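You operate a simulated robot arm through the tools that you are given. There is no shell and no other tool. Be economical: measure what you need, move in short steps, check, and stop when the job is done.

Carry out the task below with a simulated robot arm. There is one attempt and no reset: what you move stays moved.

TASK
Change the pin in the clamped block for the blue one, loosen the vice and slide the stop home.
Fine: the old pin goes first into the free opening of the short pin holder, the new one fully into the block; the block stays on the bed; the stop ends at 0 mm.
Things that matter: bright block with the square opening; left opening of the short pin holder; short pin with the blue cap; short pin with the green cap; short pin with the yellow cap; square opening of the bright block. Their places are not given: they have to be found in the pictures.

It is judged by the outcome, as a careful person would: the job done as asked, and still so three seconds after it is handed in. It fails if anything else is knocked over, pushed out of place, dropped, spilled or broken.

THE ROBOT
A 6-joint arm with a two-finger parallel gripper, fixed in place. Base frame: the origin is at the foot of the arm, x ahead of it, y to its left, z up; the work surface is at about z = 0. Units: mm, degrees, N and s.
With the tool pointing down near the work surface it reaches from about 160 to 420 mm from the base axis. Its first joint turns from -66.0 to 66.0 degrees. Payload 1.57 kg.
The tool frame sits at the grasp point between the pads (the TCP): z along the fingers, y along the line on which they close. The tips reach 30 mm beyond it. The gripper opens to 80 mm. The fingers are 17 mm wide and 12 mm thick; the gripper's body (40 by 82 mm) begins 80 mm behind the TCP.
Orientation is that of the tool frame in the base frame, as a unit quaternion [w, x, y, z]. With the fingers straight down and closing along the base's y, the tool's x points along the base's -x, its y along +y and its z along -z.

THE INTERFACE
- The arm moves only by the tool drive_tool. Its arguments are lists of equal length, an entry for each row: "linear": the shift along the base's x, y, z in units of 25 mm (1.0 is 25 mm), a list of three; "rotation": the turn, a rotation vector about the base's x, y, z in units of 5 degrees (1.0 is 5 degrees), a list of three; "gripper": the opening, from 0 (shut) to 1 (fully open). In form: {"linear": [[tx, ty, tz], ...], "rotation": [[rx, ry, rz], ...], "gripper": [gripper, ...]}. A call has 1 to 8 rows; each row shifts and turns the commanded pose from where the row before left it. A call with a number of a shift or a turn outside -1 to 1 is refused whole. Each row takes 0.2 s and may step no farther than 50 mm and 8.6 degrees from the row before; otherwise, or with a gripper value out of range, the whole call is refused. A pose out of reach is approached as far as the arm can. The call stops where the force on the tool passes 70 N (or 10 N more than at its start, if that is more) or the arm is blocked; 0.2 s more then pass. Each finger travels about 153 mm/s and halts on what it meets, pressing with about 43 N; the grip force reading is that of the motor and also rises with nothing between the fingers. The clock runs only during rows and for 0.2 s after the last one: add rows that do not move to give the fingers time. It gives the time, the measured TCP pose, the force on the tool (base axes), the opening and the grip force at its end, in the units of the frame above (readings bear some noise), with the torque about the TCP (base axes, N m) and any sound that the robot's microphone picked up.
- Cameras (640 x 400 px; columns grow to the right, rows downward): "scene" is fixed at [54.5, -333.7, 438.4]; the picture's right is [0.76, -0.64, 0.00], its down [-0.34, -0.41, -0.84] and it looks along [0.54, 0.65, -0.54] (base axes); focal length 310 px, centre (320, 200). "wrist" rides on the gripper at [72, -7, -122] in the tool frame; the picture's right is [0.09, 1.00, 0.00], its down [-0.84, 0.08, -0.54] and it looks along [-0.54, 0.05, 0.84] (tool axes); focal length 238 px, centre (320, 200).
- camera(camera): a new picture of that camera. The clock stands still meanwhile.
- point_at(camera, pixels): for up to 12 pixels [column, row] of the newest picture of that camera ("zoom" is the newest enlarged one), the place [x, y, z] in the base frame of the surface seen there, good to about 3 mm, but the place of the scene camera against the robot may be out by one fixed shift of up to 12 mm in any direction. The clock stands still meanwhile.
- inspect(camera, box): a new picture of the part [left, top, right, bottom] of that camera's present view, enlarged. The clock stands still meanwhile.
- finish_job(): hands the job in; it is judged then, once.

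Keep the steps short. Do not move on a guess: measure, check each grasp and each placing, and mend mistakes. In all there are 80 turns and 34 pictures (those below and enlarged ones count). Leave the gripper open and the arm clear of the work at the hand-in unless told otherwise, and finish with a single line.

The tools are called after "Emit:" as a command line: name --argument value ..., lists and objects as JSON in quotes. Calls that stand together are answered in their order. drive_tool: Moves the arm, as the interface text tells. Its arguments: {"type":"object","properties":{"linear":{"type":"array","items":{"type":"array","items":{"type":"number"}}},"rotation":{"type":"array","items":{"type":"array","items":{"type":"number"}}},"gripper":{"type":"array","items":{"type":"number"}}},"required":["linear","rotation","gripper"]} The other tools are called the same way: camera (camera) takes a picture; point_at (camera, pixels) gives the place of the surface under pixels of a picture; inspect (camera, box) takes an enlarged picture of a part of a camera's view; finish_job () hands the job in.

At the start:

```text
clock: 0.0
tool_pos: [223.9, 48.3, 274.5]
tcp_rot: [0.001, 0.0, 1.0, 0.0]
force: [-0.3, 0.7, 0.1]
torque: [-0.02, 0.01, -0.05]
width: 80.0
grasp_force: 0.0
```

scene: 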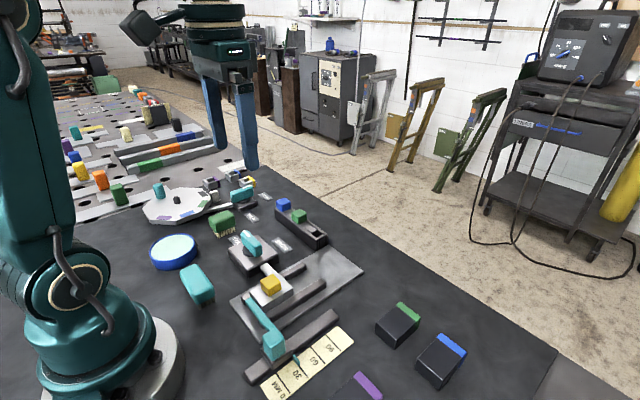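
wrist: 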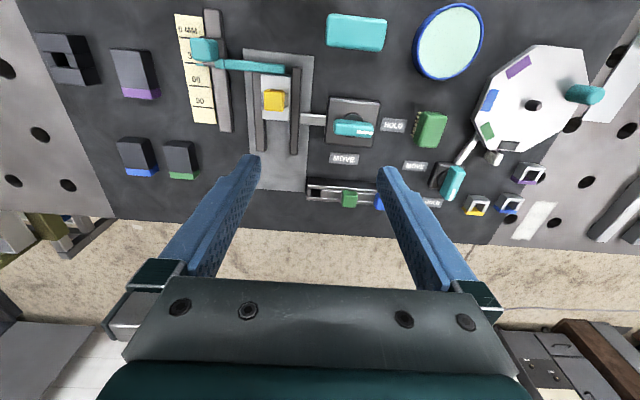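

I see the vice with the yellow-capped pin near scene (270,285), the pin holder with blue and green caps near (300,220), and the stop on a scale near (275,345). I'll enlarge both views.

Emit:
inspect --camera "scene" --box '[200, 170, 380, 400]'

Emit:
inspect --camera "wrist" --box '[160, 0, 400, 220]'

Emit:
inspect --camera "wrist" --box '[300, 60, 500, 220]'

```text
1.74 times, centred on (290, 285) of scene
```

zoom: 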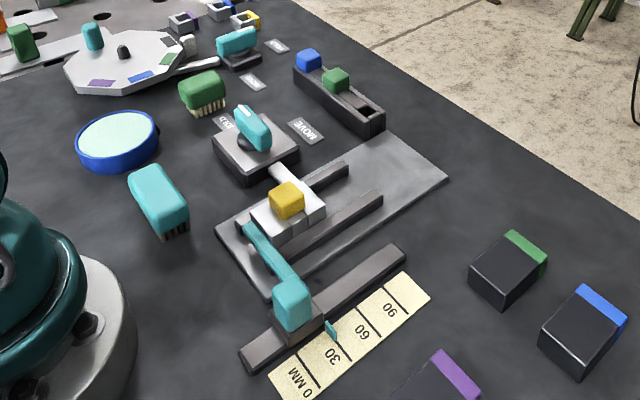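

```text
1.82 times, centred on (280, 110) of wrist
```

zoom: 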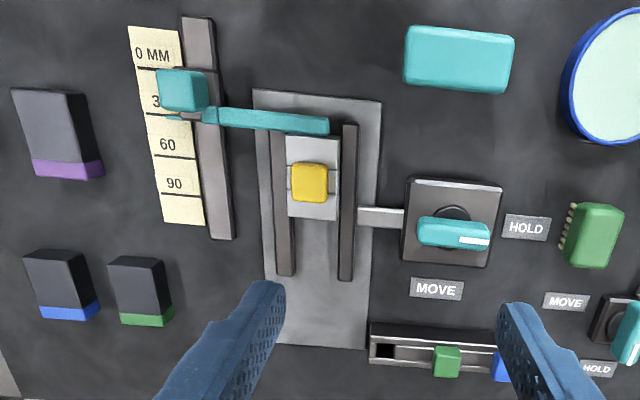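

```text
2.50 times, centred on (400, 140) of wrist
```

zoom: 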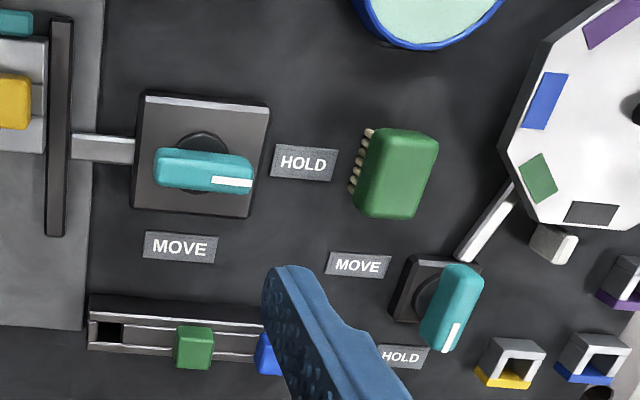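

I measure the main features with the wrist view: yellow cap (274,100), free opening (315,193), green cap (349,199), lever (355,128), stop (204,50).

Emit:
point_at --camera "wrist" --pixels '[[274, 100], [265, 117], [315, 193], [349, 197], [380, 201], [340, 128], [369, 129], [335, 110], [200, 45], [250, 67], [345, 160], [393, 126]]'

Emit:
point_at --camera "scene" --pixels '[[270, 283], [284, 204], [299, 215], [322, 236], [248, 240], [272, 345]]'

```text
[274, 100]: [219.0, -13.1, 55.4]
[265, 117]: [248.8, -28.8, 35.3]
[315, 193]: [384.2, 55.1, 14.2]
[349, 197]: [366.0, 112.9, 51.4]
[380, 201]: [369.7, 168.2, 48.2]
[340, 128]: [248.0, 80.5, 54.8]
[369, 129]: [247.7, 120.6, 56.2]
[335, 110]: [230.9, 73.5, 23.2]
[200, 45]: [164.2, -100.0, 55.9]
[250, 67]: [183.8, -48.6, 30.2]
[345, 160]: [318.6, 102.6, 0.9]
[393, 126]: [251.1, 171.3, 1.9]
```

```text
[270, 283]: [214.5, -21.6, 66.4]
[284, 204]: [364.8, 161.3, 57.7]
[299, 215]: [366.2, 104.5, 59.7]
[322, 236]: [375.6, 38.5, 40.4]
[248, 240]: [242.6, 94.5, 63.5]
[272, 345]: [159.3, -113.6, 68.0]
```

Offsets of the scene camera are about (+4,+8,−10). Next I go above the yellow pin (219,−13), TCP z≈140, for a close view.

Emit:
drive_tool --linear '[[-0.03, -0.41, -0.9], [-0.03, -0.41, -0.9], [-0.03, -0.41, -0.9], [-0.03, -0.41, -0.9], [-0.03, -0.41, -0.9], [-0.03, -0.41, -0.9]]' --rotation '[[0, 0, 0], [0, 0, 0], [0, 0, 0], [0, 0, 0], [0, 0, 0], [0, 0, 0]]' --gripper '[1, 1, 1, 1, 1, 1]'

Emit:
camera --camera "wrist"

```text
clock: 1.4
tool_pos: [216.9, -14.4, 138.4]
tcp_rot: [0.001, 0.0, 1.0, 0.0]
force: [-0.1, 0.2, 0.4]
torque: [-0.02, -0.01, 0.02]
width: 80.1
grasp_force: 0.0
```

```text
28 pictures are left
```

wrist: 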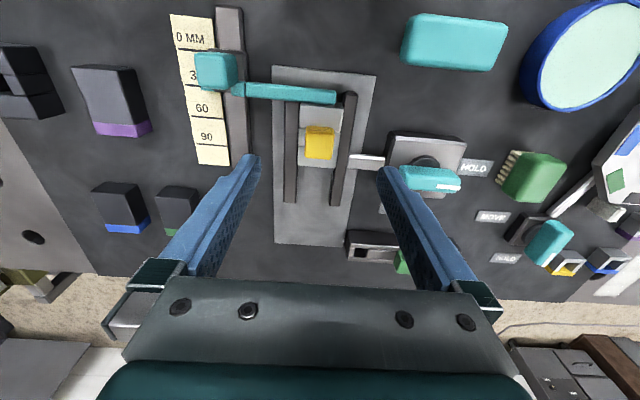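

The yellow cap is at (320,142) between the fingers. I enlarge to find its edges and the block top.

Emit:
inspect --camera "wrist" --box '[270, 80, 390, 170]'

```text
4.44 times, centred on (330, 125) of wrist
```

zoom: 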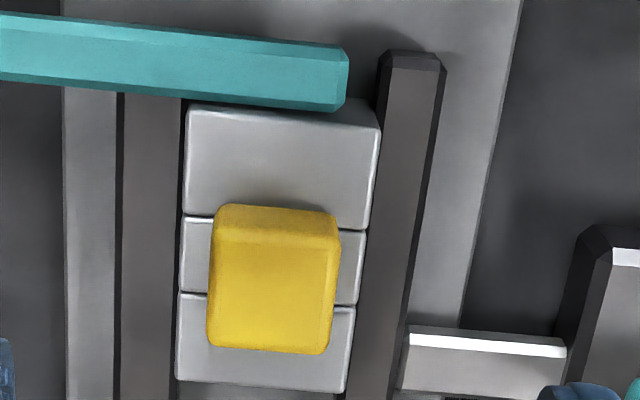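

Emit:
point_at --camera "zoom" --pixels '[[230, 215], [325, 222], [225, 240], [328, 248], [212, 335], [322, 345], [200, 150], [360, 170], [190, 370], [335, 378], [410, 90], [150, 200]]'

```text
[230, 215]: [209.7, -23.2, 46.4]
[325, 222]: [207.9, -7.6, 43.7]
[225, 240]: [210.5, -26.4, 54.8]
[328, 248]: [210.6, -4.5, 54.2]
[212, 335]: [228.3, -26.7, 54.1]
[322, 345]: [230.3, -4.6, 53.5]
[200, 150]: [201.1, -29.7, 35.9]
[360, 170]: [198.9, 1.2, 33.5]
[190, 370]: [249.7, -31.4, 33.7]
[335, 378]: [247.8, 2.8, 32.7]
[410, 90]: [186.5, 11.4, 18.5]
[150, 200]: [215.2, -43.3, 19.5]
```

Cap centre ≈ (219.5,−15.5), about 23 mm square, z 34–54; block top at z 34. I descend to z≈90 with a 52 mm opening, then read the pose.

Emit:
drive_tool --linear '[[0.1, -0.04, -0.7], [0, 0, -0.7], [0, 0, -0.6], [0, 0, 0], [0, 0, 0]]' --rotation '[[0, 0, 0], [0, 0, 0], [0, 0, 0], [0, 0, 0], [0, 0, 0]]' --gripper '[0.65, 0.65, 0.65, 0.65, 0.65]'

```text
clock: 2.6
tool_pos: [221.0, -13.6, 88.3]
tcp_rot: [0.001, 0.0, 1.0, 0.001]
force: [-0.1, 0.1, 0.0]
torque: [-0.02, 0.02, 0.0]
width: 52.0
grasp_force: 0.0
```

Now at (221,−13.6,88.3). I shift (−1.5,−1.9) and go down to z≈68, tips ≈38, and close.

Emit:
drive_tool --linear '[[-0.06, -0.076, -0.4], [0, 0, -0.4], [0, 0, 0], [0, 0, 0], [0, 0, 0], [0, 0, 0]]' --rotation '[[0, 0, 0], [0, 0, 0], [0, 0, 0], [0, 0, 0], [0, 0, 0], [0, 0, 0]]' --gripper '[0.65, 0.65, 0.65, 0.2, 0.2, 0.2]'

Emit:
inspect --camera "wrist" --box '[250, 100, 390, 200]'

```text
clock: 4.0
tool_pos: [220.0, -15.1, 68.5]
tcp_rot: [0.001, 0.0, 1.0, 0.001]
force: [0.1, -0.8, 1.0]
torque: [0.01, 0.0, -0.01]
width: 24.9
grasp_force: 37.0
```

```text
4.00 times, centred on (320, 150) of wrist
```

zoom: 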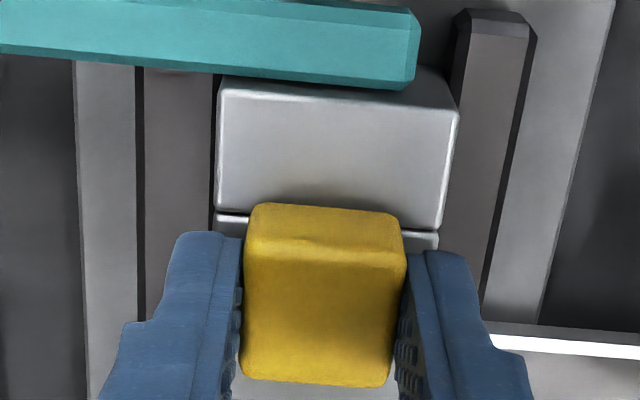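

The cap is held (24.9 mm). I lift straight up in steps to about z=130.

Emit:
drive_tool --linear '[[0, 0, 0.2], [0, 0, 0.4], [0, 0, 0.5], [0, 0, 0.5], [0, 0, 0.5], [0, 0, 0.5], [0, 0, 0.4], [0, 0, 0]]' --rotation '[[0, 0, 0], [0, 0, 0], [0, 0, 0], [0, 0, 0], [0, 0, 0], [0, 0, 0], [0, 0, 0], [0, 0, 0]]' --gripper '[0.2, 0.2, 0.2, 0.2, 0.2, 0.2, 0.2, 0.2]'

Emit:
camera --camera "wrist"

Emit:
inspect --camera "scene" --box '[200, 170, 380, 310]'

```text
clock: 5.8
tool_pos: [221.0, -13.6, 147.1]
tcp_rot: [0.001, 0.0, 1.0, 0.0]
force: [0.0, 1.5, -0.1]
torque: [-0.01, 0.03, 0.02]
width: 16.0
grasp_force: 0.2
```

```text
25 pictures are left
```

wrist: 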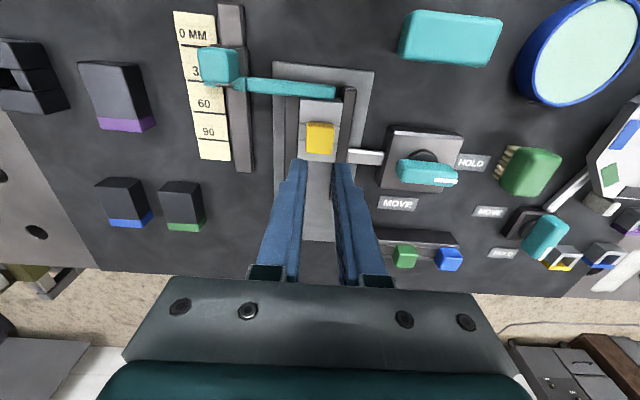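

```text
2.86 times, centred on (290, 240) of scene
```

zoom: 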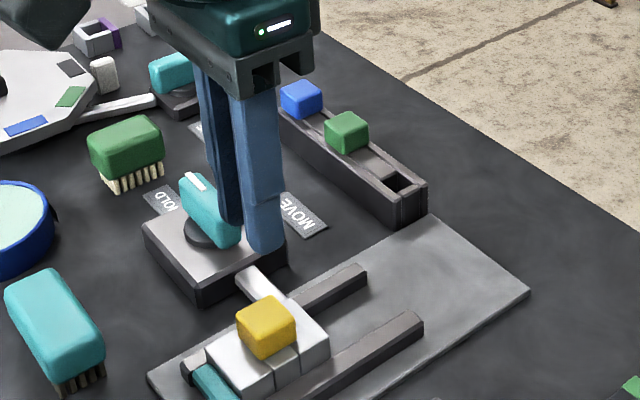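

The grip slipped: the yellow cap is still in the block at (320,138). I check that block and pin stand as before.

Emit:
point_at --camera "wrist" --pixels '[[320, 128], [320, 150], [309, 138], [331, 140], [305, 105], [340, 105], [320, 138], [318, 158]]'

```text
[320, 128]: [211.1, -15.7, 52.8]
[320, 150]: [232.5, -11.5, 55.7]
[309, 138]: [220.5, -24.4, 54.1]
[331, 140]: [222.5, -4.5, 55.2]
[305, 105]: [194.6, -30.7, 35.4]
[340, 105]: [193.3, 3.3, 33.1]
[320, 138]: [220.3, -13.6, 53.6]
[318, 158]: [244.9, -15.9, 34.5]
```

Unchanged, centre ≈ (220.5,−14.5). I go back down, first to z≈85.

Emit:
drive_tool --linear '[[0, 0, -0.4], [0, 0, -0.8], [0, 0, -0.8], [0, 0, -0.48], [0, 0, 0], [0, 0, 0]]' --rotation '[[0, 0, 0], [0, 0, 0], [0, 0, 0], [0, 0, 0], [0, 0, 0], [0, 0, 0]]' --gripper '[0.6, 0.6, 0.6, 0.6, 0.6, 0.6]'

```text
clock: 7.2
tool_pos: [218.7, -15.4, 85.2]
tcp_rot: [0.001, 0.0, 1.0, 0.001]
force: [0.7, 0.1, -0.2]
torque: [-0.01, -0.01, -0.03]
width: 48.2
grasp_force: 0.1
```

Down 18.5 mm to z≈66.7 and close with full force.

Emit:
drive_tool --linear '[[0.04, 0, -0.4], [0, 0, -0.34], [0, 0, 0], [0, 0, 0], [0, 0, 0], [0, 0, 0], [0, 0, 0]]' --rotation '[[0, 0, 0], [0, 0, 0], [0, 0, 0], [0, 0, 0], [0, 0, 0], [0, 0, 0], [0, 0, 0]]' --gripper '[0.6, 0.6, 0.6, 0, 0, 0, 0]'

```text
clock: 8.8
tool_pos: [220.5, -15.2, 66.8]
tcp_rot: [0.001, 0.0, 1.0, 0.001]
force: [0.3, -0.8, 0.3]
torque: [-0.04, 0.0, -0.01]
width: 25.4
grasp_force: 36.5
```

Grip 36.5 N at 25.4 mm. I lift slowly and watch the force.

Emit:
drive_tool --linear '[[0, 0, 0.06], [0, 0, 0.06], [0, 0, 0.06], [0, 0, 0.06]]' --rotation '[[0, 0, 0], [0, 0, 0], [0, 0, 0], [0, 0, 0]]' --gripper '[0, 0, 0, 0]'

```text
clock: 9.8
tool_pos: [222.3, -13.9, 71.8]
tcp_rot: [0.001, 0.0, 1.0, 0.0]
force: [-0.2, 0.5, -0.6]
torque: [0.01, -0.02, 0.0]
width: 25.1
grasp_force: 37.3
```

No resisting force and still 25.1 mm. A little more, then a look.

Emit:
drive_tool --linear '[[0, 0, 0.08], [0, 0, 0.08], [0, 0, 0.08], [0, 0, 0.08]]' --rotation '[[0, 0, 0], [0, 0, 0], [0, 0, 0], [0, 0, 0]]' --gripper '[0, 0, 0, 0]'

Emit:
inspect --camera "wrist" --box '[250, 100, 390, 200]'

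```text
clock: 10.8
tool_pos: [220.2, -14.7, 78.3]
tcp_rot: [0.001, 0.0, 1.0, 0.0]
force: [0.7, 0.0, -1.0]
torque: [-0.01, 0.01, -0.02]
width: 25.1
grasp_force: 36.6
```

```text
4.00 times, centred on (320, 150) of wrist
```

zoom: 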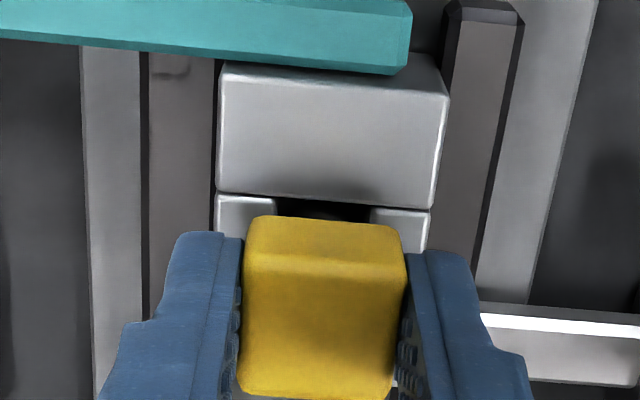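

The pin is coming out. I continue slowly upward.

Emit:
drive_tool --linear '[[0, 0, 0.12], [0, 0, 0.16], [0, 0, 0.2], [0, 0, 0.2], [0, 0, 0.2], [0, 0, 0.2], [0, 0, 0.2], [0, 0, 0.2]]' --rotation '[[0, 0, 0], [0, 0, 0], [0, 0, 0], [0, 0, 0], [0, 0, 0], [0, 0, 0], [0, 0, 0], [0, 0, 0]]' --gripper '[0, 0, 0, 0, 0, 0, 0, 0]'

Emit:
inspect --camera "scene" --box '[200, 170, 380, 310]'

```text
clock: 12.6
tool_pos: [221.6, -14.1, 116.8]
tcp_rot: [0.001, 0.001, 1.0, 0.0]
force: [-0.5, 0.1, -2.1]
torque: [0.0, -0.03, -0.01]
width: 25.2
grasp_force: 36.9
```

```text
2.86 times, centred on (290, 240) of scene
```

zoom: 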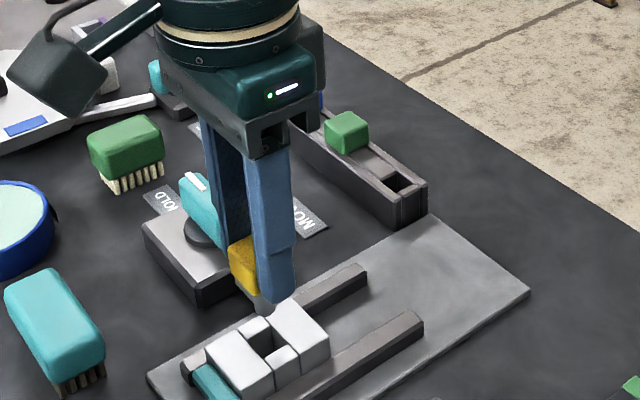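

The yellow pin is out; block stays. I carry it gently up and toward the holder, to about (320,−5,140), to view the free opening.

Emit:
drive_tool --linear '[[0.1, 0, 0.2], [0.2, 0.02, 0.3], [0.35, 0.03, 0.25], [0.35, 0.03, 0.2], [0.35, 0.03, 0], [0.35, 0.03, 0], [0.3, 0.03, 0], [0.2, 0.0, 0]]' --rotation '[[0, 0, 0], [0, 0, 0], [0, 0, 0], [0, 0, 0], [0, 0, 0], [0, 0, 0], [0, 0, 0], [0, 0, 0]]' --gripper '[0, 0, 0, 0, 0, 0, 0, 0]'

Emit:
drive_tool --linear '[[0.2, 0, 0], [0.35, 0.03, 0], [0.35, 0.03, 0], [0.35, 0.03, 0], [0.3, 0.03, 0], [0.2, 0, 0]]' --rotation '[[0, 0, 0], [0, 0, 0], [0, 0, 0], [0, 0, 0], [0, 0, 0], [0, 0, 0]]' --gripper '[0, 0, 0, 0, 0, 0]'

Emit:
camera --camera "wrist"

```text
clock: 14.4
tool_pos: [276.1, -10.7, 138.5]
tcp_rot: [0.001, 0.0, 1.0, 0.0]
force: [0.1, -0.5, -1.2]
torque: [0.01, 0.03, -0.01]
width: 25.0
grasp_force: 37.3
```

```text
clock: 15.8
tool_pos: [319.8, -7.8, 138.8]
tcp_rot: [0.001, 0.0, 1.0, 0.0]
force: [0.6, 0.0, -1.8]
torque: [0.04, 0.0, 0.03]
width: 25.0
grasp_force: 36.7
```

```text
21 pictures are left
```

wrist: 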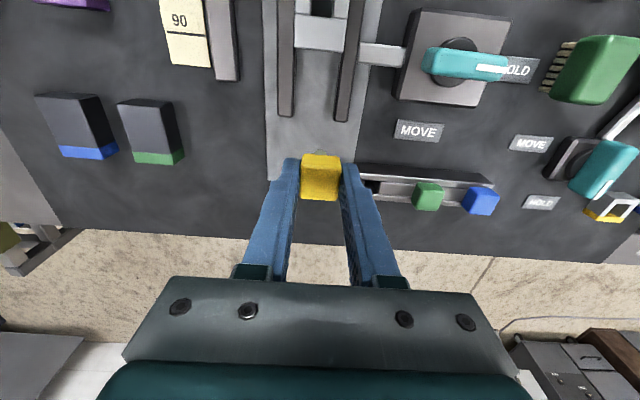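

I enlarge the holder region (345–500, 160–220).

Emit:
inspect --camera "wrist" --box '[350, 155, 510, 225]'

```text
4.00 times, centred on (430, 190) of wrist
```

zoom: 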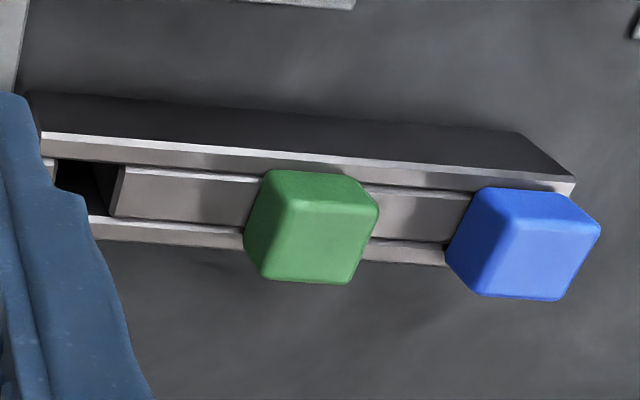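

Emit:
point_at --camera "zoom" --pixels '[[290, 200], [345, 203], [355, 240], [297, 232], [340, 275], [505, 215], [570, 218], [565, 245], [122, 175], [117, 208], [400, 212], [100, 145]]'

Emit:
drive_tool --linear '[[0.2, -0.3, 0], [0.3, -0.3, 0], [0.3, -0.3, 0], [0.2, -0.3, 0], [0, 0, 0]]' --rotation '[[0, 0, 0], [0, 0, 0], [0, 0, 0], [0, 0, 0], [0, 0, 0]]' --gripper '[0, 0, 0, 0, 0]'

Emit:
inspect --camera "wrist" --box '[350, 140, 510, 210]'

```text
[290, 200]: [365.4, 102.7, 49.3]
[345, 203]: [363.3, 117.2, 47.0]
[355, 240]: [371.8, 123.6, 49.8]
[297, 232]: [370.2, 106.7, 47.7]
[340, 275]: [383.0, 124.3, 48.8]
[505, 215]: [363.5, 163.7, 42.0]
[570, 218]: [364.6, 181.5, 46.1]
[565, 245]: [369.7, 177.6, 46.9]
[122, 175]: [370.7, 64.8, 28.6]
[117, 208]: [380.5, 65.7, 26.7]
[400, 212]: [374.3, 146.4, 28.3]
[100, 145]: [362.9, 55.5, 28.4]
```

```text
clock: 17.0
tool_pos: [344.0, -38.4, 138.5]
tcp_rot: [0.0, 0.0, 1.0, 0.0]
force: [-0.3, 0.2, -1.2]
torque: [0.01, 0.03, -0.02]
width: 25.3
grasp_force: 36.4
```

```text
4.00 times, centred on (430, 175) of wrist
```

zoom: 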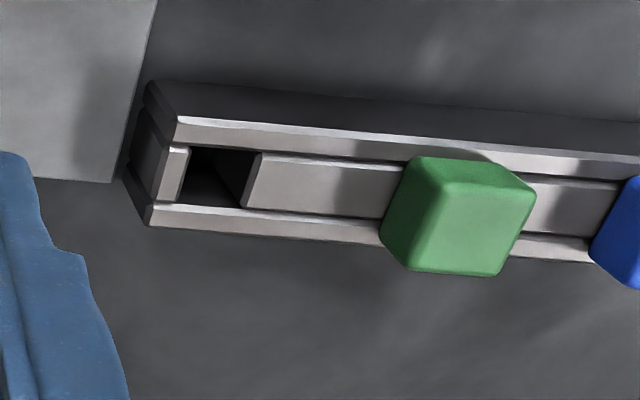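

Emit:
point_at --camera "zoom" --pixels '[[186, 152], [174, 195], [262, 157], [252, 202], [225, 145], [215, 212], [300, 155], [280, 219], [170, 175], [300, 180], [460, 210], [350, 135]]'

```text
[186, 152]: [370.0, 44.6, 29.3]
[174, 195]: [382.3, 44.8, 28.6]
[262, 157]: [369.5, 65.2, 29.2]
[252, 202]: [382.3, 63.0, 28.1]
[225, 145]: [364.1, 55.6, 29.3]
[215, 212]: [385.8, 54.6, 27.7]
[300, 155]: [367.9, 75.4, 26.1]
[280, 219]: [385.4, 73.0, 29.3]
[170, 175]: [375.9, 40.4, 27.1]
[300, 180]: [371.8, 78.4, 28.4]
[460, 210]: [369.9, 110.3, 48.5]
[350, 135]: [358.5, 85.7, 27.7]
```

Opening centre ≈ (374.8,54.8), about 17 mm across, top z≈28.5. I measure where the cap sits relative to the TCP in the earlier wrist picture (TCP then (319.8,−7.8,138.8)).

Emit:
point_at --camera "wrist" --pixels '[[305, 185], [337, 185], [321, 195], [321, 168], [304, 198], [337, 198], [308, 160], [336, 160], [321, 185], [321, 199], [430, 185], [430, 208]]'

```text
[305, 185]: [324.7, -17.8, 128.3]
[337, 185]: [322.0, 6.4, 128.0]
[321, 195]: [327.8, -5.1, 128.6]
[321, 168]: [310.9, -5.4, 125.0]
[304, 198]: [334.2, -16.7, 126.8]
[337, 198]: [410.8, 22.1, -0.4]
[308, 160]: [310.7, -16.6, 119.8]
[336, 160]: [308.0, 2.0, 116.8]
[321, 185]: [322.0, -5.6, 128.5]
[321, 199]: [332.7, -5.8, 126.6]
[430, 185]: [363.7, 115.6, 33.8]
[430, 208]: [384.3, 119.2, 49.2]
```

Cap centre is about (+1.5,+1.5) from the TCP reading. I go to about (373.5,54,112), still above the holder, slowly.

Emit:
drive_tool --linear '[[0.1, 0.3, 0], [0.15, 0.5, 0], [0.15, 0.55, 0], [0.15, 0.55, 0], [0.15, 0.55, 0], [0.15, 0.55, 0], [0.15, 0.4, 0], [0.15, 0.27, 0]]' --rotation '[[0, 0, 0], [0, 0, 0], [0, 0, 0], [0, 0, 0], [0, 0, 0], [0, 0, 0], [0, 0, 0], [0, 0, 0]]' --gripper '[0, 0, 0, 0, 0, 0, 0, 0]'

Emit:
drive_tool --linear '[[0, 0, -0.2], [0, 0, -0.3], [0, 0, -0.3], [0, 0, -0.2], [0, 0, 0]]' --rotation '[[0, 0, 0], [0, 0, 0], [0, 0, 0], [0, 0, 0], [0, 0, 0]]' --gripper '[0, 0, 0, 0, 0]'

Emit:
inspect --camera "scene" --box '[270, 170, 370, 260]'

Emit:
inspect --camera "wrist" --box '[260, 100, 420, 200]'

```text
clock: 18.8
tool_pos: [374.7, 54.3, 139.4]
tcp_rot: [0.001, 0.0, 1.0, 0.0]
force: [0.1, 0.5, -1.7]
torque: [0.01, 0.02, 0.0]
width: 25.3
grasp_force: 36.8
```

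```text
clock: 20.0
tool_pos: [374.6, 52.9, 114.2]
tcp_rot: [0.001, 0.0, 1.0, 0.001]
force: [-0.3, -0.3, -1.8]
torque: [-0.05, -0.02, 0.03]
width: 25.3
grasp_force: 36.7
```

```text
4.44 times, centred on (320, 215) of scene
```

zoom: 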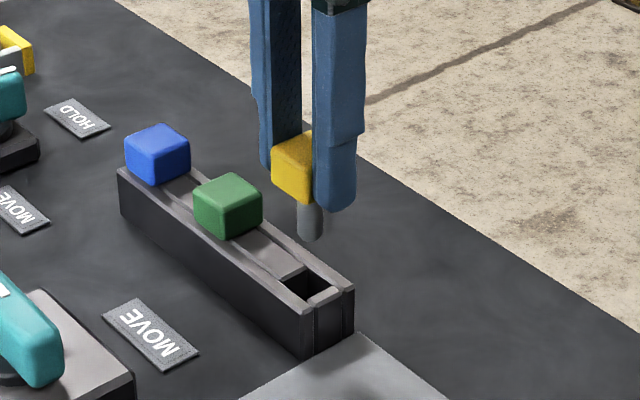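

```text
4.00 times, centred on (340, 150) of wrist
```

zoom: 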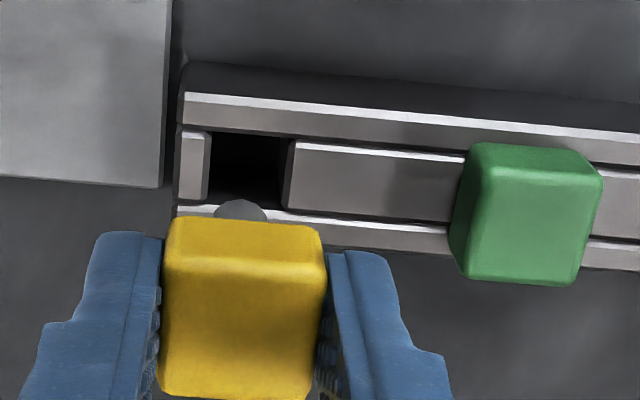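

The pin is a round rod with a rounded tip; the opening appears about 1.7 mm farther in y. I check the x offset with points on cap and opening.

Emit:
point_at --camera "zoom" --pixels '[[180, 270], [305, 270], [240, 262], [240, 392], [242, 207], [242, 300], [208, 150], [292, 160], [250, 125], [240, 211], [190, 212], [530, 215]]'

```text
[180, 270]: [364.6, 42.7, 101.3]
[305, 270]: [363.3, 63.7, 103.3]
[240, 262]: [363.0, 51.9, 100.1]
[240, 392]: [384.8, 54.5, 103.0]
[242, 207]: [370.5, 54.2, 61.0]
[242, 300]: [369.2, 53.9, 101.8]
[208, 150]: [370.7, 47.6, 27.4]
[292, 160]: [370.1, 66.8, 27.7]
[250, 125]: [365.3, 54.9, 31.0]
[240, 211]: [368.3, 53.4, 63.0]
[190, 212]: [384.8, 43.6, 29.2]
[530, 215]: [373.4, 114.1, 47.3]
```

Shift y +2, then descend to z≈88 (pin tip just above the opening), then gently farther with force watch.

Emit:
drive_tool --linear '[[0.01, 0.08, -0.2], [0, 0, -0.3], [0, 0, -0.3], [0, 0, -0.2], [0, 0, 0]]' --rotation '[[0, 0, 0], [0, 0, 0], [0, 0, 0], [0, 0, 0], [0, 0, 0]]' --gripper '[0, 0, 0, 0, 0]'

Emit:
drive_tool --linear '[[0, 0, -0.12], [0, 0, -0.12], [0, 0, -0.12], [0, 0, -0.12], [0, 0, 0]]' --rotation '[[0, 0, 0], [0, 0, 0], [0, 0, 0], [0, 0, 0], [0, 0, 0]]' --gripper '[0, 0, 0, 0, 0]'

```text
clock: 21.2
tool_pos: [374.4, 55.6, 88.9]
tcp_rot: [0.0, 0.0, 1.0, -0.001]
force: [-0.1, 0.1, -1.4]
torque: [-0.01, -0.01, -0.01]
width: 24.9
grasp_force: 36.5
```

```text
clock: 22.4
tool_pos: [375.2, 55.8, 76.7]
tcp_rot: [0.001, 0.0, 1.0, 0.0]
force: [0.4, -0.1, -1.3]
torque: [0.0, 0.0, -0.03]
width: 25.1
grasp_force: 36.7
```

No contact force, so the tip is in. I continue down 13 mm.

Emit:
drive_tool --linear '[[0, 0, -0.12], [0, 0, -0.12], [0, 0, -0.12], [0, 0, -0.1], [0, 0, -0.06], [0, 0, 0]]' --rotation '[[0, 0, 0], [0, 0, 0], [0, 0, 0], [0, 0, 0], [0, 0, 0], [0, 0, 0]]' --gripper '[0, 0, 0, 0, 0, 0]'

Emit:
inspect --camera "scene" --box '[270, 170, 370, 260]'

```text
clock: 23.8
tool_pos: [374.3, 56.0, 64.0]
tcp_rot: [0.001, 0.0, 1.0, 0.0]
force: [0.3, 0.6, -2.0]
torque: [0.01, 0.01, -0.04]
width: 25.0
grasp_force: 37.0
```

```text
4.44 times, centred on (320, 215) of scene
```

zoom: 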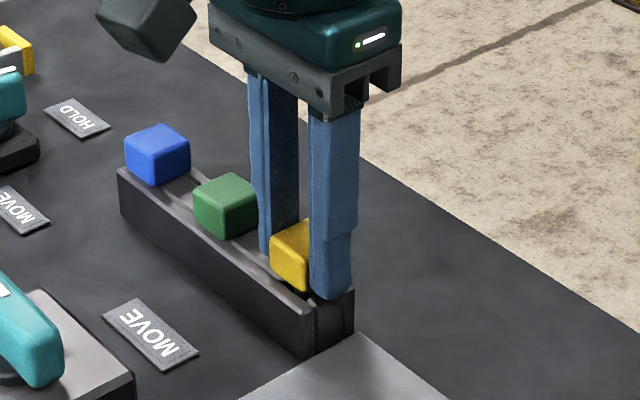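

Nearly seated; 2–3 mm remain. I lower gently until force rises.

Emit:
drive_tool --linear '[[0, 0, -0.04], [0, 0, -0.04], [0, 0, 0]]' --rotation '[[0, 0, 0], [0, 0, 0], [0, 0, 0]]' --gripper '[0, 0, 0]'

```text
clock: 24.6
tool_pos: [375.0, 55.1, 62.3]
tcp_rot: [0.001, 0.0, 1.0, -0.001]
force: [0.4, -0.6, -1.4]
torque: [-0.01, -0.01, -0.04]
width: 25.2
grasp_force: 36.6
```

Emit:
drive_tool --linear '[[0, 0, -0.04], [0, 0, -0.03], [0, 0, 0]]' --rotation '[[0, 0, 0], [0, 0, 0], [0, 0, 0]]' --gripper '[0, 0, 0]'

```text
clock: 25.4
tool_pos: [375.6, 56.5, 59.9]
tcp_rot: [0.002, 0.0, 1.0, -0.001]
force: [0.2, 0.1, -1.0]
torque: [0.0, 0.01, -0.01]
width: 25.1
grasp_force: 36.7
```

Near enough seated (weight still in hand, under 1–2 mm left). I open to 44 mm, wait, and rise.

Emit:
drive_tool --linear '[[0, 0, 0], [0, 0, 0], [0, 0, 0.3], [0, 0, 0.6], [0, 0, 0.8], [0, 0, 0.8], [0, 0, 0]]' --rotation '[[0, 0, 0], [0, 0, 0], [0, 0, 0], [0, 0, 0], [0, 0, 0], [0, 0, 0], [0, 0, 0]]' --gripper '[0.55, 0.55, 0.55, 0.55, 0.55, 0.55, 0.55]'

Emit:
camera --camera "wrist"

```text
clock: 27.0
tool_pos: [374.5, 55.5, 121.3]
tcp_rot: [0.001, 0.0, 1.0, 0.0]
force: [0.2, 0.0, -0.5]
torque: [0.02, -0.01, 0.02]
width: 43.8
grasp_force: 0.1
```

```text
15 pictures are left
```

wrist: 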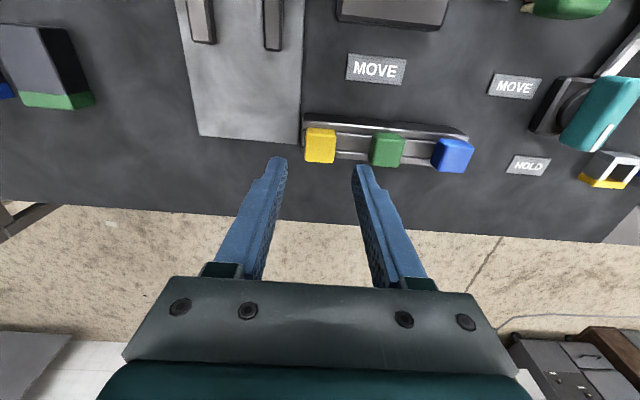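

The yellow pin sits in the left opening. Now I measure the three caps.

Emit:
point_at --camera "wrist" --pixels '[[320, 140], [308, 145], [332, 146], [320, 157], [388, 148], [388, 163], [438, 150], [470, 153], [455, 150], [452, 168], [455, 143], [441, 165]]'

```text
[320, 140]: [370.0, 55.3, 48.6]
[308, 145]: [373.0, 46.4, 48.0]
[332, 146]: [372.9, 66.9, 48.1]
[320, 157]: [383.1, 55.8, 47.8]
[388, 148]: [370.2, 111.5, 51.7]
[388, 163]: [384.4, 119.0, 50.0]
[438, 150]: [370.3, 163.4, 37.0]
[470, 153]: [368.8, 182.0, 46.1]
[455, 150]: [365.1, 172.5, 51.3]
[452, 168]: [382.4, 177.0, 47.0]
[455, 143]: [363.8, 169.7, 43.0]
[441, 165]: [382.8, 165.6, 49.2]
```

Blue is near (373.5,172). I move above it at the same height and look.

Emit:
drive_tool --linear '[[0, 0.6, 0], [0, 0.8, 0], [0, 0.8, 0], [0, 0.8, 0], [0, 0.8, 0], [0, 0.85, 0], [0, 0, -0.4], [0, 0, 0]]' --rotation '[[0, 0, 0], [0, 0, 0], [0, 0, 0], [0, 0, 0], [0, 0, 0], [0, 0, 0], [0, 0, 0], [0, 0, 0]]' --gripper '[0.6, 0.6, 0.6, 0.6, 0.6, 0.6, 0.6, 0.6]'

Emit:
inspect --camera "wrist" --box '[240, 90, 400, 190]'

```text
clock: 28.8
tool_pos: [367.7, 167.2, 111.4]
tcp_rot: [0.001, 0.001, 1.0, 0.0]
force: [0.2, -0.2, 0.6]
torque: [0.0, 0.0, 0.01]
width: 47.8
grasp_force: 0.1
out of reach, approached as far as the arm can: row 6
```

```text
4.00 times, centred on (320, 140) of wrist
```

zoom: 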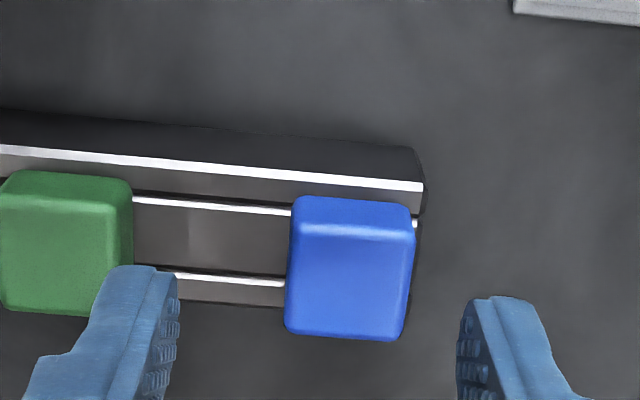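

Emit:
point_at --camera "zoom" --pixels '[[300, 240], [405, 250], [345, 240], [295, 315], [400, 325], [345, 320], [350, 275], [75, 200], [60, 240]]'

```text
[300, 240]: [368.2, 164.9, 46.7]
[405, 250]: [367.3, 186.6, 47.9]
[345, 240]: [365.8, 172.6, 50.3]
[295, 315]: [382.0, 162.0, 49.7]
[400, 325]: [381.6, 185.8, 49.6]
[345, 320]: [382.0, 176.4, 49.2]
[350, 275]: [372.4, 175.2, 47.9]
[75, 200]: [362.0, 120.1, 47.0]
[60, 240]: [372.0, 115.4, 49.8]
```

Blue's centre ≈ (374.3,174.3), right at the reach limit. Tilting the fingers outward about the base y keeps the pads vertical and gains reach, so I tilt 8° and then check the pose.

Emit:
drive_tool --linear '[[0, 0, 0], [0, 0, 0], [0, 0, 0]]' --rotation '[[0, -0.8, 0], [0, -0.8, 0], [0, 0, 0]]' --gripper '[0.6, 0.6, 0.6]'

```text
clock: 29.6
tool_pos: [367.1, 169.7, 109.8]
tcp_rot: [0.07, -0.001, 0.998, 0.0]
force: [0.2, -0.3, -0.1]
torque: [0.03, 0.0, 0.03]
width: 48.0
grasp_force: 0.1
```

Tilt is as wanted. Move to (371.5,174,92), tips at 62 above the cap.

Emit:
drive_tool --linear '[[0.17, 0.18, -0.2], [0, 0, -0.4], [0, 0, -0.1], [0, 0, 0], [0, 0, 0]]' --rotation '[[0, 0, 0], [0, 0, 0], [0, 0, 0], [0, 0, 0], [0, 0, 0]]' --gripper '[0.6, 0.6, 0.6, 0.6, 0.6]'

Emit:
inspect --camera "wrist" --box '[240, 100, 400, 200]'

```text
clock: 30.8
tool_pos: [372.1, 171.4, 93.4]
tcp_rot: [0.071, 0.0, 0.997, 0.001]
force: [0.0, 0.0, 0.1]
torque: [0.01, -0.01, -0.02]
width: 48.0
grasp_force: 0.0
```

```text
4.00 times, centred on (320, 150) of wrist
```

zoom: 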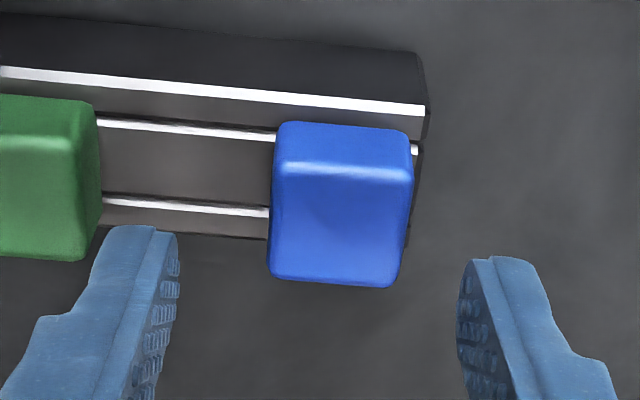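

Emit:
point_at --camera "zoom" --pixels '[[280, 170], [405, 180], [340, 165], [275, 265], [398, 275], [340, 275], [340, 220], [165, 240], [470, 270]]'

```text
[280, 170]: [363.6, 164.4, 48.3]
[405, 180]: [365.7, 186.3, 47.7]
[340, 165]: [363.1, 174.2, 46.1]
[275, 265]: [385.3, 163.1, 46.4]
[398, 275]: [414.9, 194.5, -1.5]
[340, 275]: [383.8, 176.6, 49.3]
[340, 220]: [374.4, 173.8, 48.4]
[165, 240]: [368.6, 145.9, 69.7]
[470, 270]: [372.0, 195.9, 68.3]
```

Cap at (374,174.6); fingers mid at y≈171. I shift y +3.4 and go down to z≈63.

Emit:
drive_tool --linear '[[0, 0.136, 0], [0, 0, -0.4], [0, 0, -0.4], [0, 0, -0.4], [0, 0, 0], [0, 0, 0]]' --rotation '[[0, 0, 0], [0, 0, 0], [0, 0, 0], [0, 0, 0], [0, 0, 0], [0, 0, 0]]' --gripper '[0.6, 0.6, 0.6, 0.6, 0.6, 0.6]'

```text
clock: 32.2
tool_pos: [373.0, 176.3, 62.2]
tcp_rot: [0.071, 0.0, 0.998, 0.0]
force: [0.0, 0.0, 0.1]
torque: [-0.01, 0.01, 0.01]
width: 48.4
grasp_force: 0.0
```

Pose good, no contact. I close on the blue cap.

Emit:
drive_tool --linear '[[0, 0, 0], [0, 0, 0], [0, 0, 0], [0, 0, 0], [0, 0, 0]]' --rotation '[[0, 0, 0], [0, 0, 0], [0, 0, 0], [0, 0, 0], [0, 0, 0]]' --gripper '[0.38, 0.3, 0, 0, 0]'

Emit:
drive_tool --linear '[[0, 0, 0.04], [0, 0, 0.06], [0, 0, 0.06], [0, 0, 0.08], [0, 0, 0.08], [0, 0, 0.1], [0, 0, 0.1], [0, 0, 0]]' --rotation '[[0, 0, 0], [0, 0, 0], [0, 0, 0], [0, 0, 0], [0, 0, 0], [0, 0, 0], [0, 0, 0], [0, 0, 0]]' --gripper '[0, 0, 0, 0, 0, 0, 0, 0]'

```text
clock: 33.4
tool_pos: [372.9, 177.4, 61.9]
tcp_rot: [0.07, 0.0, 0.998, 0.0]
force: [0.0, 1.2, 0.3]
torque: [-0.02, -0.01, 0.0]
width: 25.1
grasp_force: 36.8
```

```text
clock: 35.2
tool_pos: [372.7, 175.9, 76.8]
tcp_rot: [0.07, 0.0, 0.998, 0.0]
force: [-0.9, -0.3, -1.1]
torque: [0.03, 0.01, 0.01]
width: 25.3
grasp_force: 36.9
```

Weight is on the tool, width 25.3: it rises. I continue to lift to z≈105.

Emit:
drive_tool --linear '[[0, 0, 0.1], [0, 0, 0.14], [0, 0, 0.18], [0, 0, 0.18], [0, 0, 0.18], [0, 0, 0.18], [0, 0, 0.18], [0, 0, 0]]' --rotation '[[0, 0, 0], [0, 0, 0], [0, 0, 0], [0, 0, 0], [0, 0, 0], [0, 0, 0], [0, 0, 0], [0, 0, 0]]' --gripper '[0, 0, 0, 0, 0, 0, 0, 0]'

Emit:
inspect --camera "scene" --box '[230, 150, 370, 260]'

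```text
clock: 37.0
tool_pos: [373.8, 176.3, 104.6]
tcp_rot: [0.07, 0.0, 0.998, 0.0]
force: [0.4, -0.1, -1.4]
torque: [0.01, 0.0, 0.01]
width: 25.1
grasp_force: 36.5
```

```text
3.64 times, centred on (300, 205) of scene
```

zoom: 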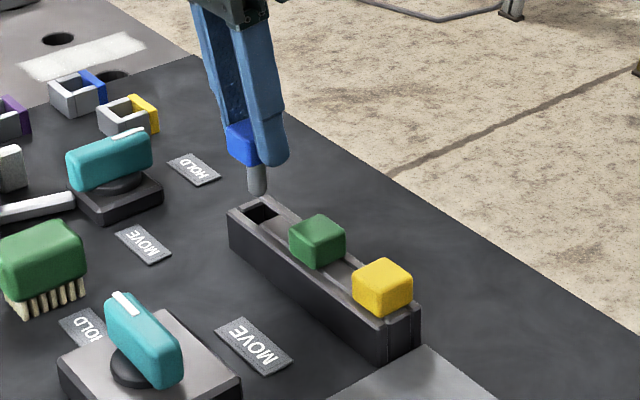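

Yellow is seated, blue hangs upright, holder undisturbed. I carry the blue pin up to z≈130 and over to the block.

Emit:
drive_tool --linear '[[-0.15, -0.15, 0.2], [-0.25, -0.3, 0.3], [-0.4, -0.48, 0.3], [-0.4, -0.5, 0.2], [-0.42, -0.52, 0], [-0.42, -0.52, 0], [-0.42, -0.52, 0], [-0.42, -0.52, 0]]' --rotation '[[0, 0, 0], [0, 0, 0], [0, 0, 0], [0, 0, 0], [0, 0, 0], [0, 0, 0], [0, 0, 0], [0, 0, 0]]' --gripper '[0, 0, 0, 0, 0, 0, 0, 0]'

Emit:
drive_tool --linear '[[-0.3, -0.35, 0], [-0.45, -0.55, 0], [-0.5, -0.6, 0], [-0.5, -0.6, 0], [-0.5, -0.6, 0], [-0.45, -0.55, 0], [-0.35, -0.4, 0], [-0.2, -0.3, 0]]' --rotation '[[0, 0, 0], [0, 0, 0], [0, 0, 0], [0, 0, 0], [0, 0, 0], [0, 0, 0], [0, 0, 0], [0, 0, 0]]' --gripper '[0, 0, 0, 0, 0, 0, 0, 0]'

```text
clock: 38.8
tool_pos: [302.4, 86.1, 131.2]
tcp_rot: [0.07, -0.001, 0.998, 0.0]
force: [0.7, 0.3, -1.9]
torque: [-0.01, 0.0, -0.01]
width: 25.2
grasp_force: 36.6
```

```text
clock: 40.6
tool_pos: [219.2, -10.8, 129.4]
tcp_rot: [0.07, 0.0, 0.998, 0.0]
force: [0.6, 0.2, -0.9]
torque: [0.02, -0.01, 0.01]
width: 24.8
grasp_force: 36.5
```

Emit:
drive_tool --linear '[[-0.04, -0.14, -0.1], [0, 0, -0.3], [0, 0, -0.15], [0, 0, 0], [0, 0, 0]]' --rotation '[[0, 0, 0], [0, 0, 0], [0, 0, 0], [0, 0, 0], [0, 0, 0]]' --gripper '[0, 0, 0, 0, 0]'

Emit:
inspect --camera "wrist" --box '[240, 100, 400, 200]'

```text
clock: 41.8
tool_pos: [217.8, -14.1, 115.7]
tcp_rot: [0.071, 0.0, 0.997, -0.001]
force: [0.2, -0.1, -1.6]
torque: [0.0, 0.01, -0.01]
width: 25.0
grasp_force: 36.8
```

```text
4.00 times, centred on (320, 150) of wrist
```

zoom: 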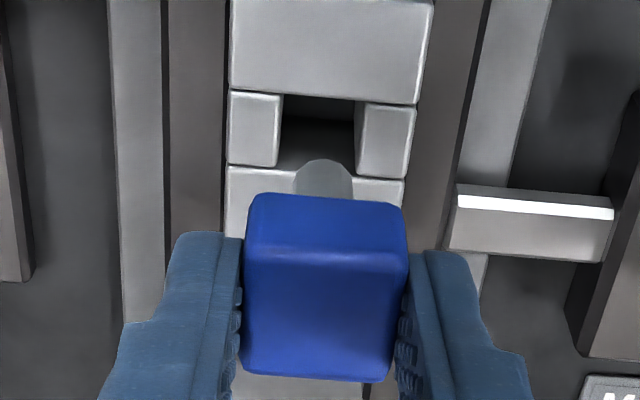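

Emit:
point_at --camera "zoom" --pixels '[[255, 265], [395, 268], [325, 255], [325, 372], [323, 175], [281, 130], [362, 140], [320, 92], [270, 176], [370, 186], [305, 190], [340, 190]]'

```text
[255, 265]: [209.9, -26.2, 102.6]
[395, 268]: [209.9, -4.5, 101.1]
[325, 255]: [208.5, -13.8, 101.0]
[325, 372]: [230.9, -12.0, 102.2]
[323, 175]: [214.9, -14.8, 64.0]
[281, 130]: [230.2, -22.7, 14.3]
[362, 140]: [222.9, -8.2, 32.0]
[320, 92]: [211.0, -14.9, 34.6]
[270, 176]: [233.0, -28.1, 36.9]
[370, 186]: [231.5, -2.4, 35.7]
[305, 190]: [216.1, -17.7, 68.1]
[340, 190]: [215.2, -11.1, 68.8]
```

Pin (≈220.5,−14.5) and opening (≈221,−14.3) are aligned within a mm. I lower to z≈90, then gently into the opening.

Emit:
drive_tool --linear '[[0.02, 0, -0.2], [0, 0, -0.3], [0, 0, -0.3], [0, 0, -0.2], [0, 0, -0.12], [0, 0, -0.12], [0, 0, 0]]' --rotation '[[0, 0, 0], [0, 0, 0], [0, 0, 0], [0, 0, 0], [0, 0, 0], [0, 0, 0], [0, 0, 0]]' --gripper '[0, 0, 0, 0, 0, 0, 0]'

Emit:
drive_tool --linear '[[0, 0, -0.1], [0, 0, -0.1], [0, 0, -0.1], [0, 0, -0.1], [0, 0, 0]]' --rotation '[[0, 0, 0], [0, 0, 0], [0, 0, 0], [0, 0, 0], [0, 0, 0]]' --gripper '[0, 0, 0, 0, 0]'

```text
clock: 43.4
tool_pos: [219.1, -14.3, 85.8]
tcp_rot: [0.071, 0.0, 0.997, -0.001]
force: [0.1, 0.3, -2.2]
torque: [0.02, -0.03, -0.01]
width: 25.3
grasp_force: 36.6
```

```text
clock: 44.6
tool_pos: [218.7, -13.4, 74.8]
tcp_rot: [0.07, 0.0, 0.998, 0.0]
force: [0.0, -0.2, -0.9]
torque: [0.02, 0.0, -0.01]
width: 25.3
grasp_force: 36.9
```

The pin is entering without force at z≈75. About 6 mm to go.

Emit:
drive_tool --linear '[[0, 0, -0.08], [0, 0, -0.06], [0, 0, -0.06], [0, 0, -0.04], [0, 0, 0]]' --rotation '[[0, 0, 0], [0, 0, 0], [0, 0, 0], [0, 0, 0], [0, 0, 0]]' --gripper '[0, 0, 0, 0, 0]'

```text
clock: 45.8
tool_pos: [219.0, -14.1, 68.5]
tcp_rot: [0.071, 0.0, 0.997, 0.0]
force: [0.1, -0.2, -2.2]
torque: [0.03, -0.02, 0.0]
width: 25.2
grasp_force: 37.1
```

Emit:
drive_tool --linear '[[0, 0, -0.04], [0, 0, -0.03], [0, 0, 0]]' --rotation '[[0, 0, 0], [0, 0, 0], [0, 0, 0]]' --gripper '[0, 0, 0]'

```text
clock: 46.6
tool_pos: [220.1, -12.9, 68.9]
tcp_rot: [0.07, 0.0, 0.998, 0.0]
force: [-3.1, 3.5, 10.4]
torque: [0.07, 0.13, 0.0]
width: 25.0
grasp_force: 36.3
```

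Upward force 10 N: it is seated. I release, rise, and bring the tool upright again.

Emit:
drive_tool --linear '[[0, 0, 0], [0, 0, 0], [0, 0, 0.3], [0, 0, 0.6], [0, 0, 0.8], [0, 0, 0.8], [0, 0, 0]]' --rotation '[[0, 0, 0], [0, 0, 0], [0, 0, 0], [0, 0, 0], [0, 0.8, 0], [0, 0.8, 0], [0, 0, 0]]' --gripper '[0.6, 0.6, 0.6, 0.6, 0.6, 0.6, 0.6]'

Emit:
camera --camera "wrist"

```text
clock: 48.2
tool_pos: [219.3, -13.9, 130.0]
tcp_rot: [0.0, 0.0, 1.0, -0.001]
force: [0.3, 0.0, -0.4]
torque: [0.0, 0.01, -0.02]
width: 48.0
grasp_force: 0.1
```

```text
10 pictures are left
```

wrist: 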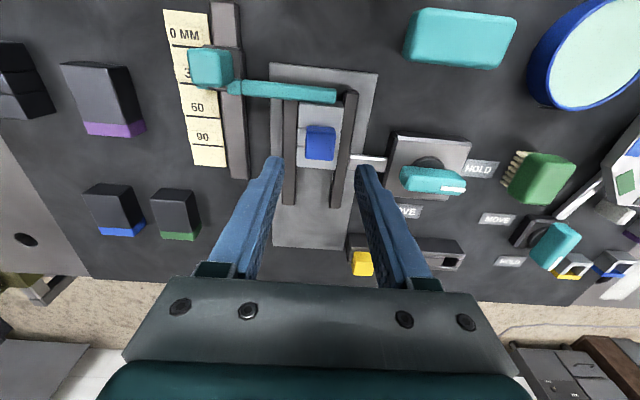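

Emit:
point_at --camera "wrist" --pixels '[[320, 145], [315, 155], [328, 140], [320, 115], [318, 165], [403, 178], [463, 186], [430, 182], [432, 160], [395, 145], [465, 145], [442, 176]]'

Emit:
inspect --camera "wrist" --box '[370, 110, 510, 230]'

```text
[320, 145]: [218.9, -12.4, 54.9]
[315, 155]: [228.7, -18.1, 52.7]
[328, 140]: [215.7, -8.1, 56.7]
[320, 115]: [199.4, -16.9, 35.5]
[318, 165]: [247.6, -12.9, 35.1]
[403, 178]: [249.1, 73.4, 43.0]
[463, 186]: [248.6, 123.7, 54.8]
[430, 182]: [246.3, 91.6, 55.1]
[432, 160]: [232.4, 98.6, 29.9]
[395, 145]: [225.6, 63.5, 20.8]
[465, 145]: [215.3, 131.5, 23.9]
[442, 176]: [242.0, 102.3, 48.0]
```

```text
3.33 times, centred on (440, 170) of wrist
```

zoom: 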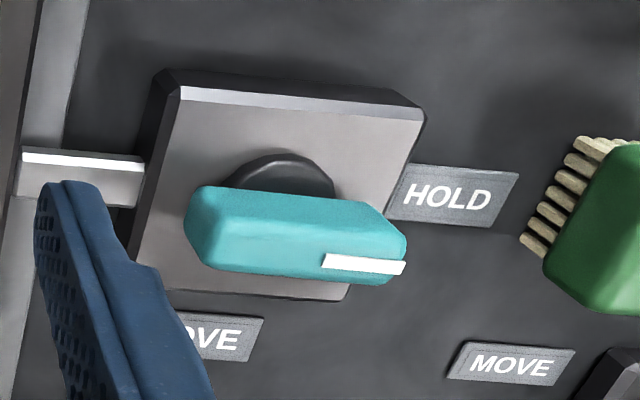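

Blue sits at the same height as yellow did (≈54): fully in. Now the vice lever; I measure its handle and disc.

Emit:
point_at --camera "zoom" --pixels '[[205, 200], [365, 203], [195, 235], [205, 255], [395, 250], [300, 205], [300, 262], [280, 165], [245, 180], [325, 185], [180, 95], [415, 120]]'

```text
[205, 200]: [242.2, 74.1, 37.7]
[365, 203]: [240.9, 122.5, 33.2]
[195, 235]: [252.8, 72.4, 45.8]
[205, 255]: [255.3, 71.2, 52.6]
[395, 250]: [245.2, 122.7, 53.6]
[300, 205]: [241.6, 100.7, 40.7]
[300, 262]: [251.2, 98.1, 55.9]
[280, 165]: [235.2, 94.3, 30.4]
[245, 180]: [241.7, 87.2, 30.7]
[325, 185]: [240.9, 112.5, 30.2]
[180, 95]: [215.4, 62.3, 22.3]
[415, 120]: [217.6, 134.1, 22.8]
```

Handle: centre ≈ (248.5,99.5), z 33–55, lying along y. I move above it while turning the tool +90° so the fingers close along x.

Emit:
drive_tool --linear '[[0.15, 0.57, 0], [0.15, 0.57, 0], [0.15, 0.57, 0], [0.15, 0.57, 0], [0.15, 0.57, 0], [0.15, 0.57, 0], [0.15, 0.57, 0], [0.12, 0.55, 0]]' --rotation '[[0, 0, 1], [0, 0, 1], [0, 0, 1], [0, 0, 1], [0, 0, 1], [0, 0, 1], [0, 0, 1], [0, 0, 1]]' --gripper '[0.6, 0.6, 0.6, 0.6, 0.6, 0.6, 0.6, 0.6]'

Emit:
drive_tool --linear '[[0, 0, 0], [0, 0, 0], [0, 0, 0], [0, 0, 0], [0, 0, 0], [0, 0, 0], [0, 0, 0], [0, 0, 0]]' --rotation '[[0, 0, 1], [0, 0, 1], [0, 0, 1], [0, 0, 1], [0, 0, 1], [0, 0, 1], [0, 0, 1], [0, 0, 1]]' --gripper '[0.6, 0.6, 0.6, 0.6, 0.6, 0.6, 0.6, 0.6]'

Emit:
drive_tool --linear '[[0, 0, -0.4], [0, 0, -0.4], [0, 0, 0], [0, 0, 0]]' --rotation '[[0, 0, 1], [0, 0, 1], [0, 0, 0], [0, 0, 0]]' --gripper '[0.6, 0.6, 0.6, 0.6]'

Emit:
camera --camera "wrist"

```text
clock: 50.0
tool_pos: [250.9, 99.0, 129.5]
tcp_rot: [0.001, -0.343, 0.939, 0.0]
force: [0.4, 0.2, -0.7]
torque: [-0.02, -0.04, 0.02]
width: 48.0
grasp_force: 0.1
```

```text
clock: 51.8
tool_pos: [248.9, 98.9, 128.2]
tcp_rot: [0.001, -0.643, 0.766, 0.001]
force: [0.4, -1.0, 0.2]
torque: [-0.01, 0.02, -0.02]
width: 47.9
grasp_force: 0.0
```

```text
clock: 52.8
tool_pos: [249.6, 98.2, 109.6]
tcp_rot: [0.0, 0.708, -0.706, -0.001]
force: [-0.2, -0.2, -0.7]
torque: [0.01, -0.03, 0.02]
width: 47.8
grasp_force: 0.1
```

```text
8 pictures are left
```

wrist: 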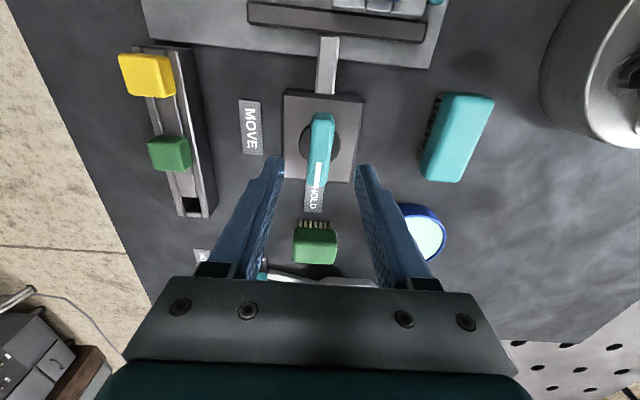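

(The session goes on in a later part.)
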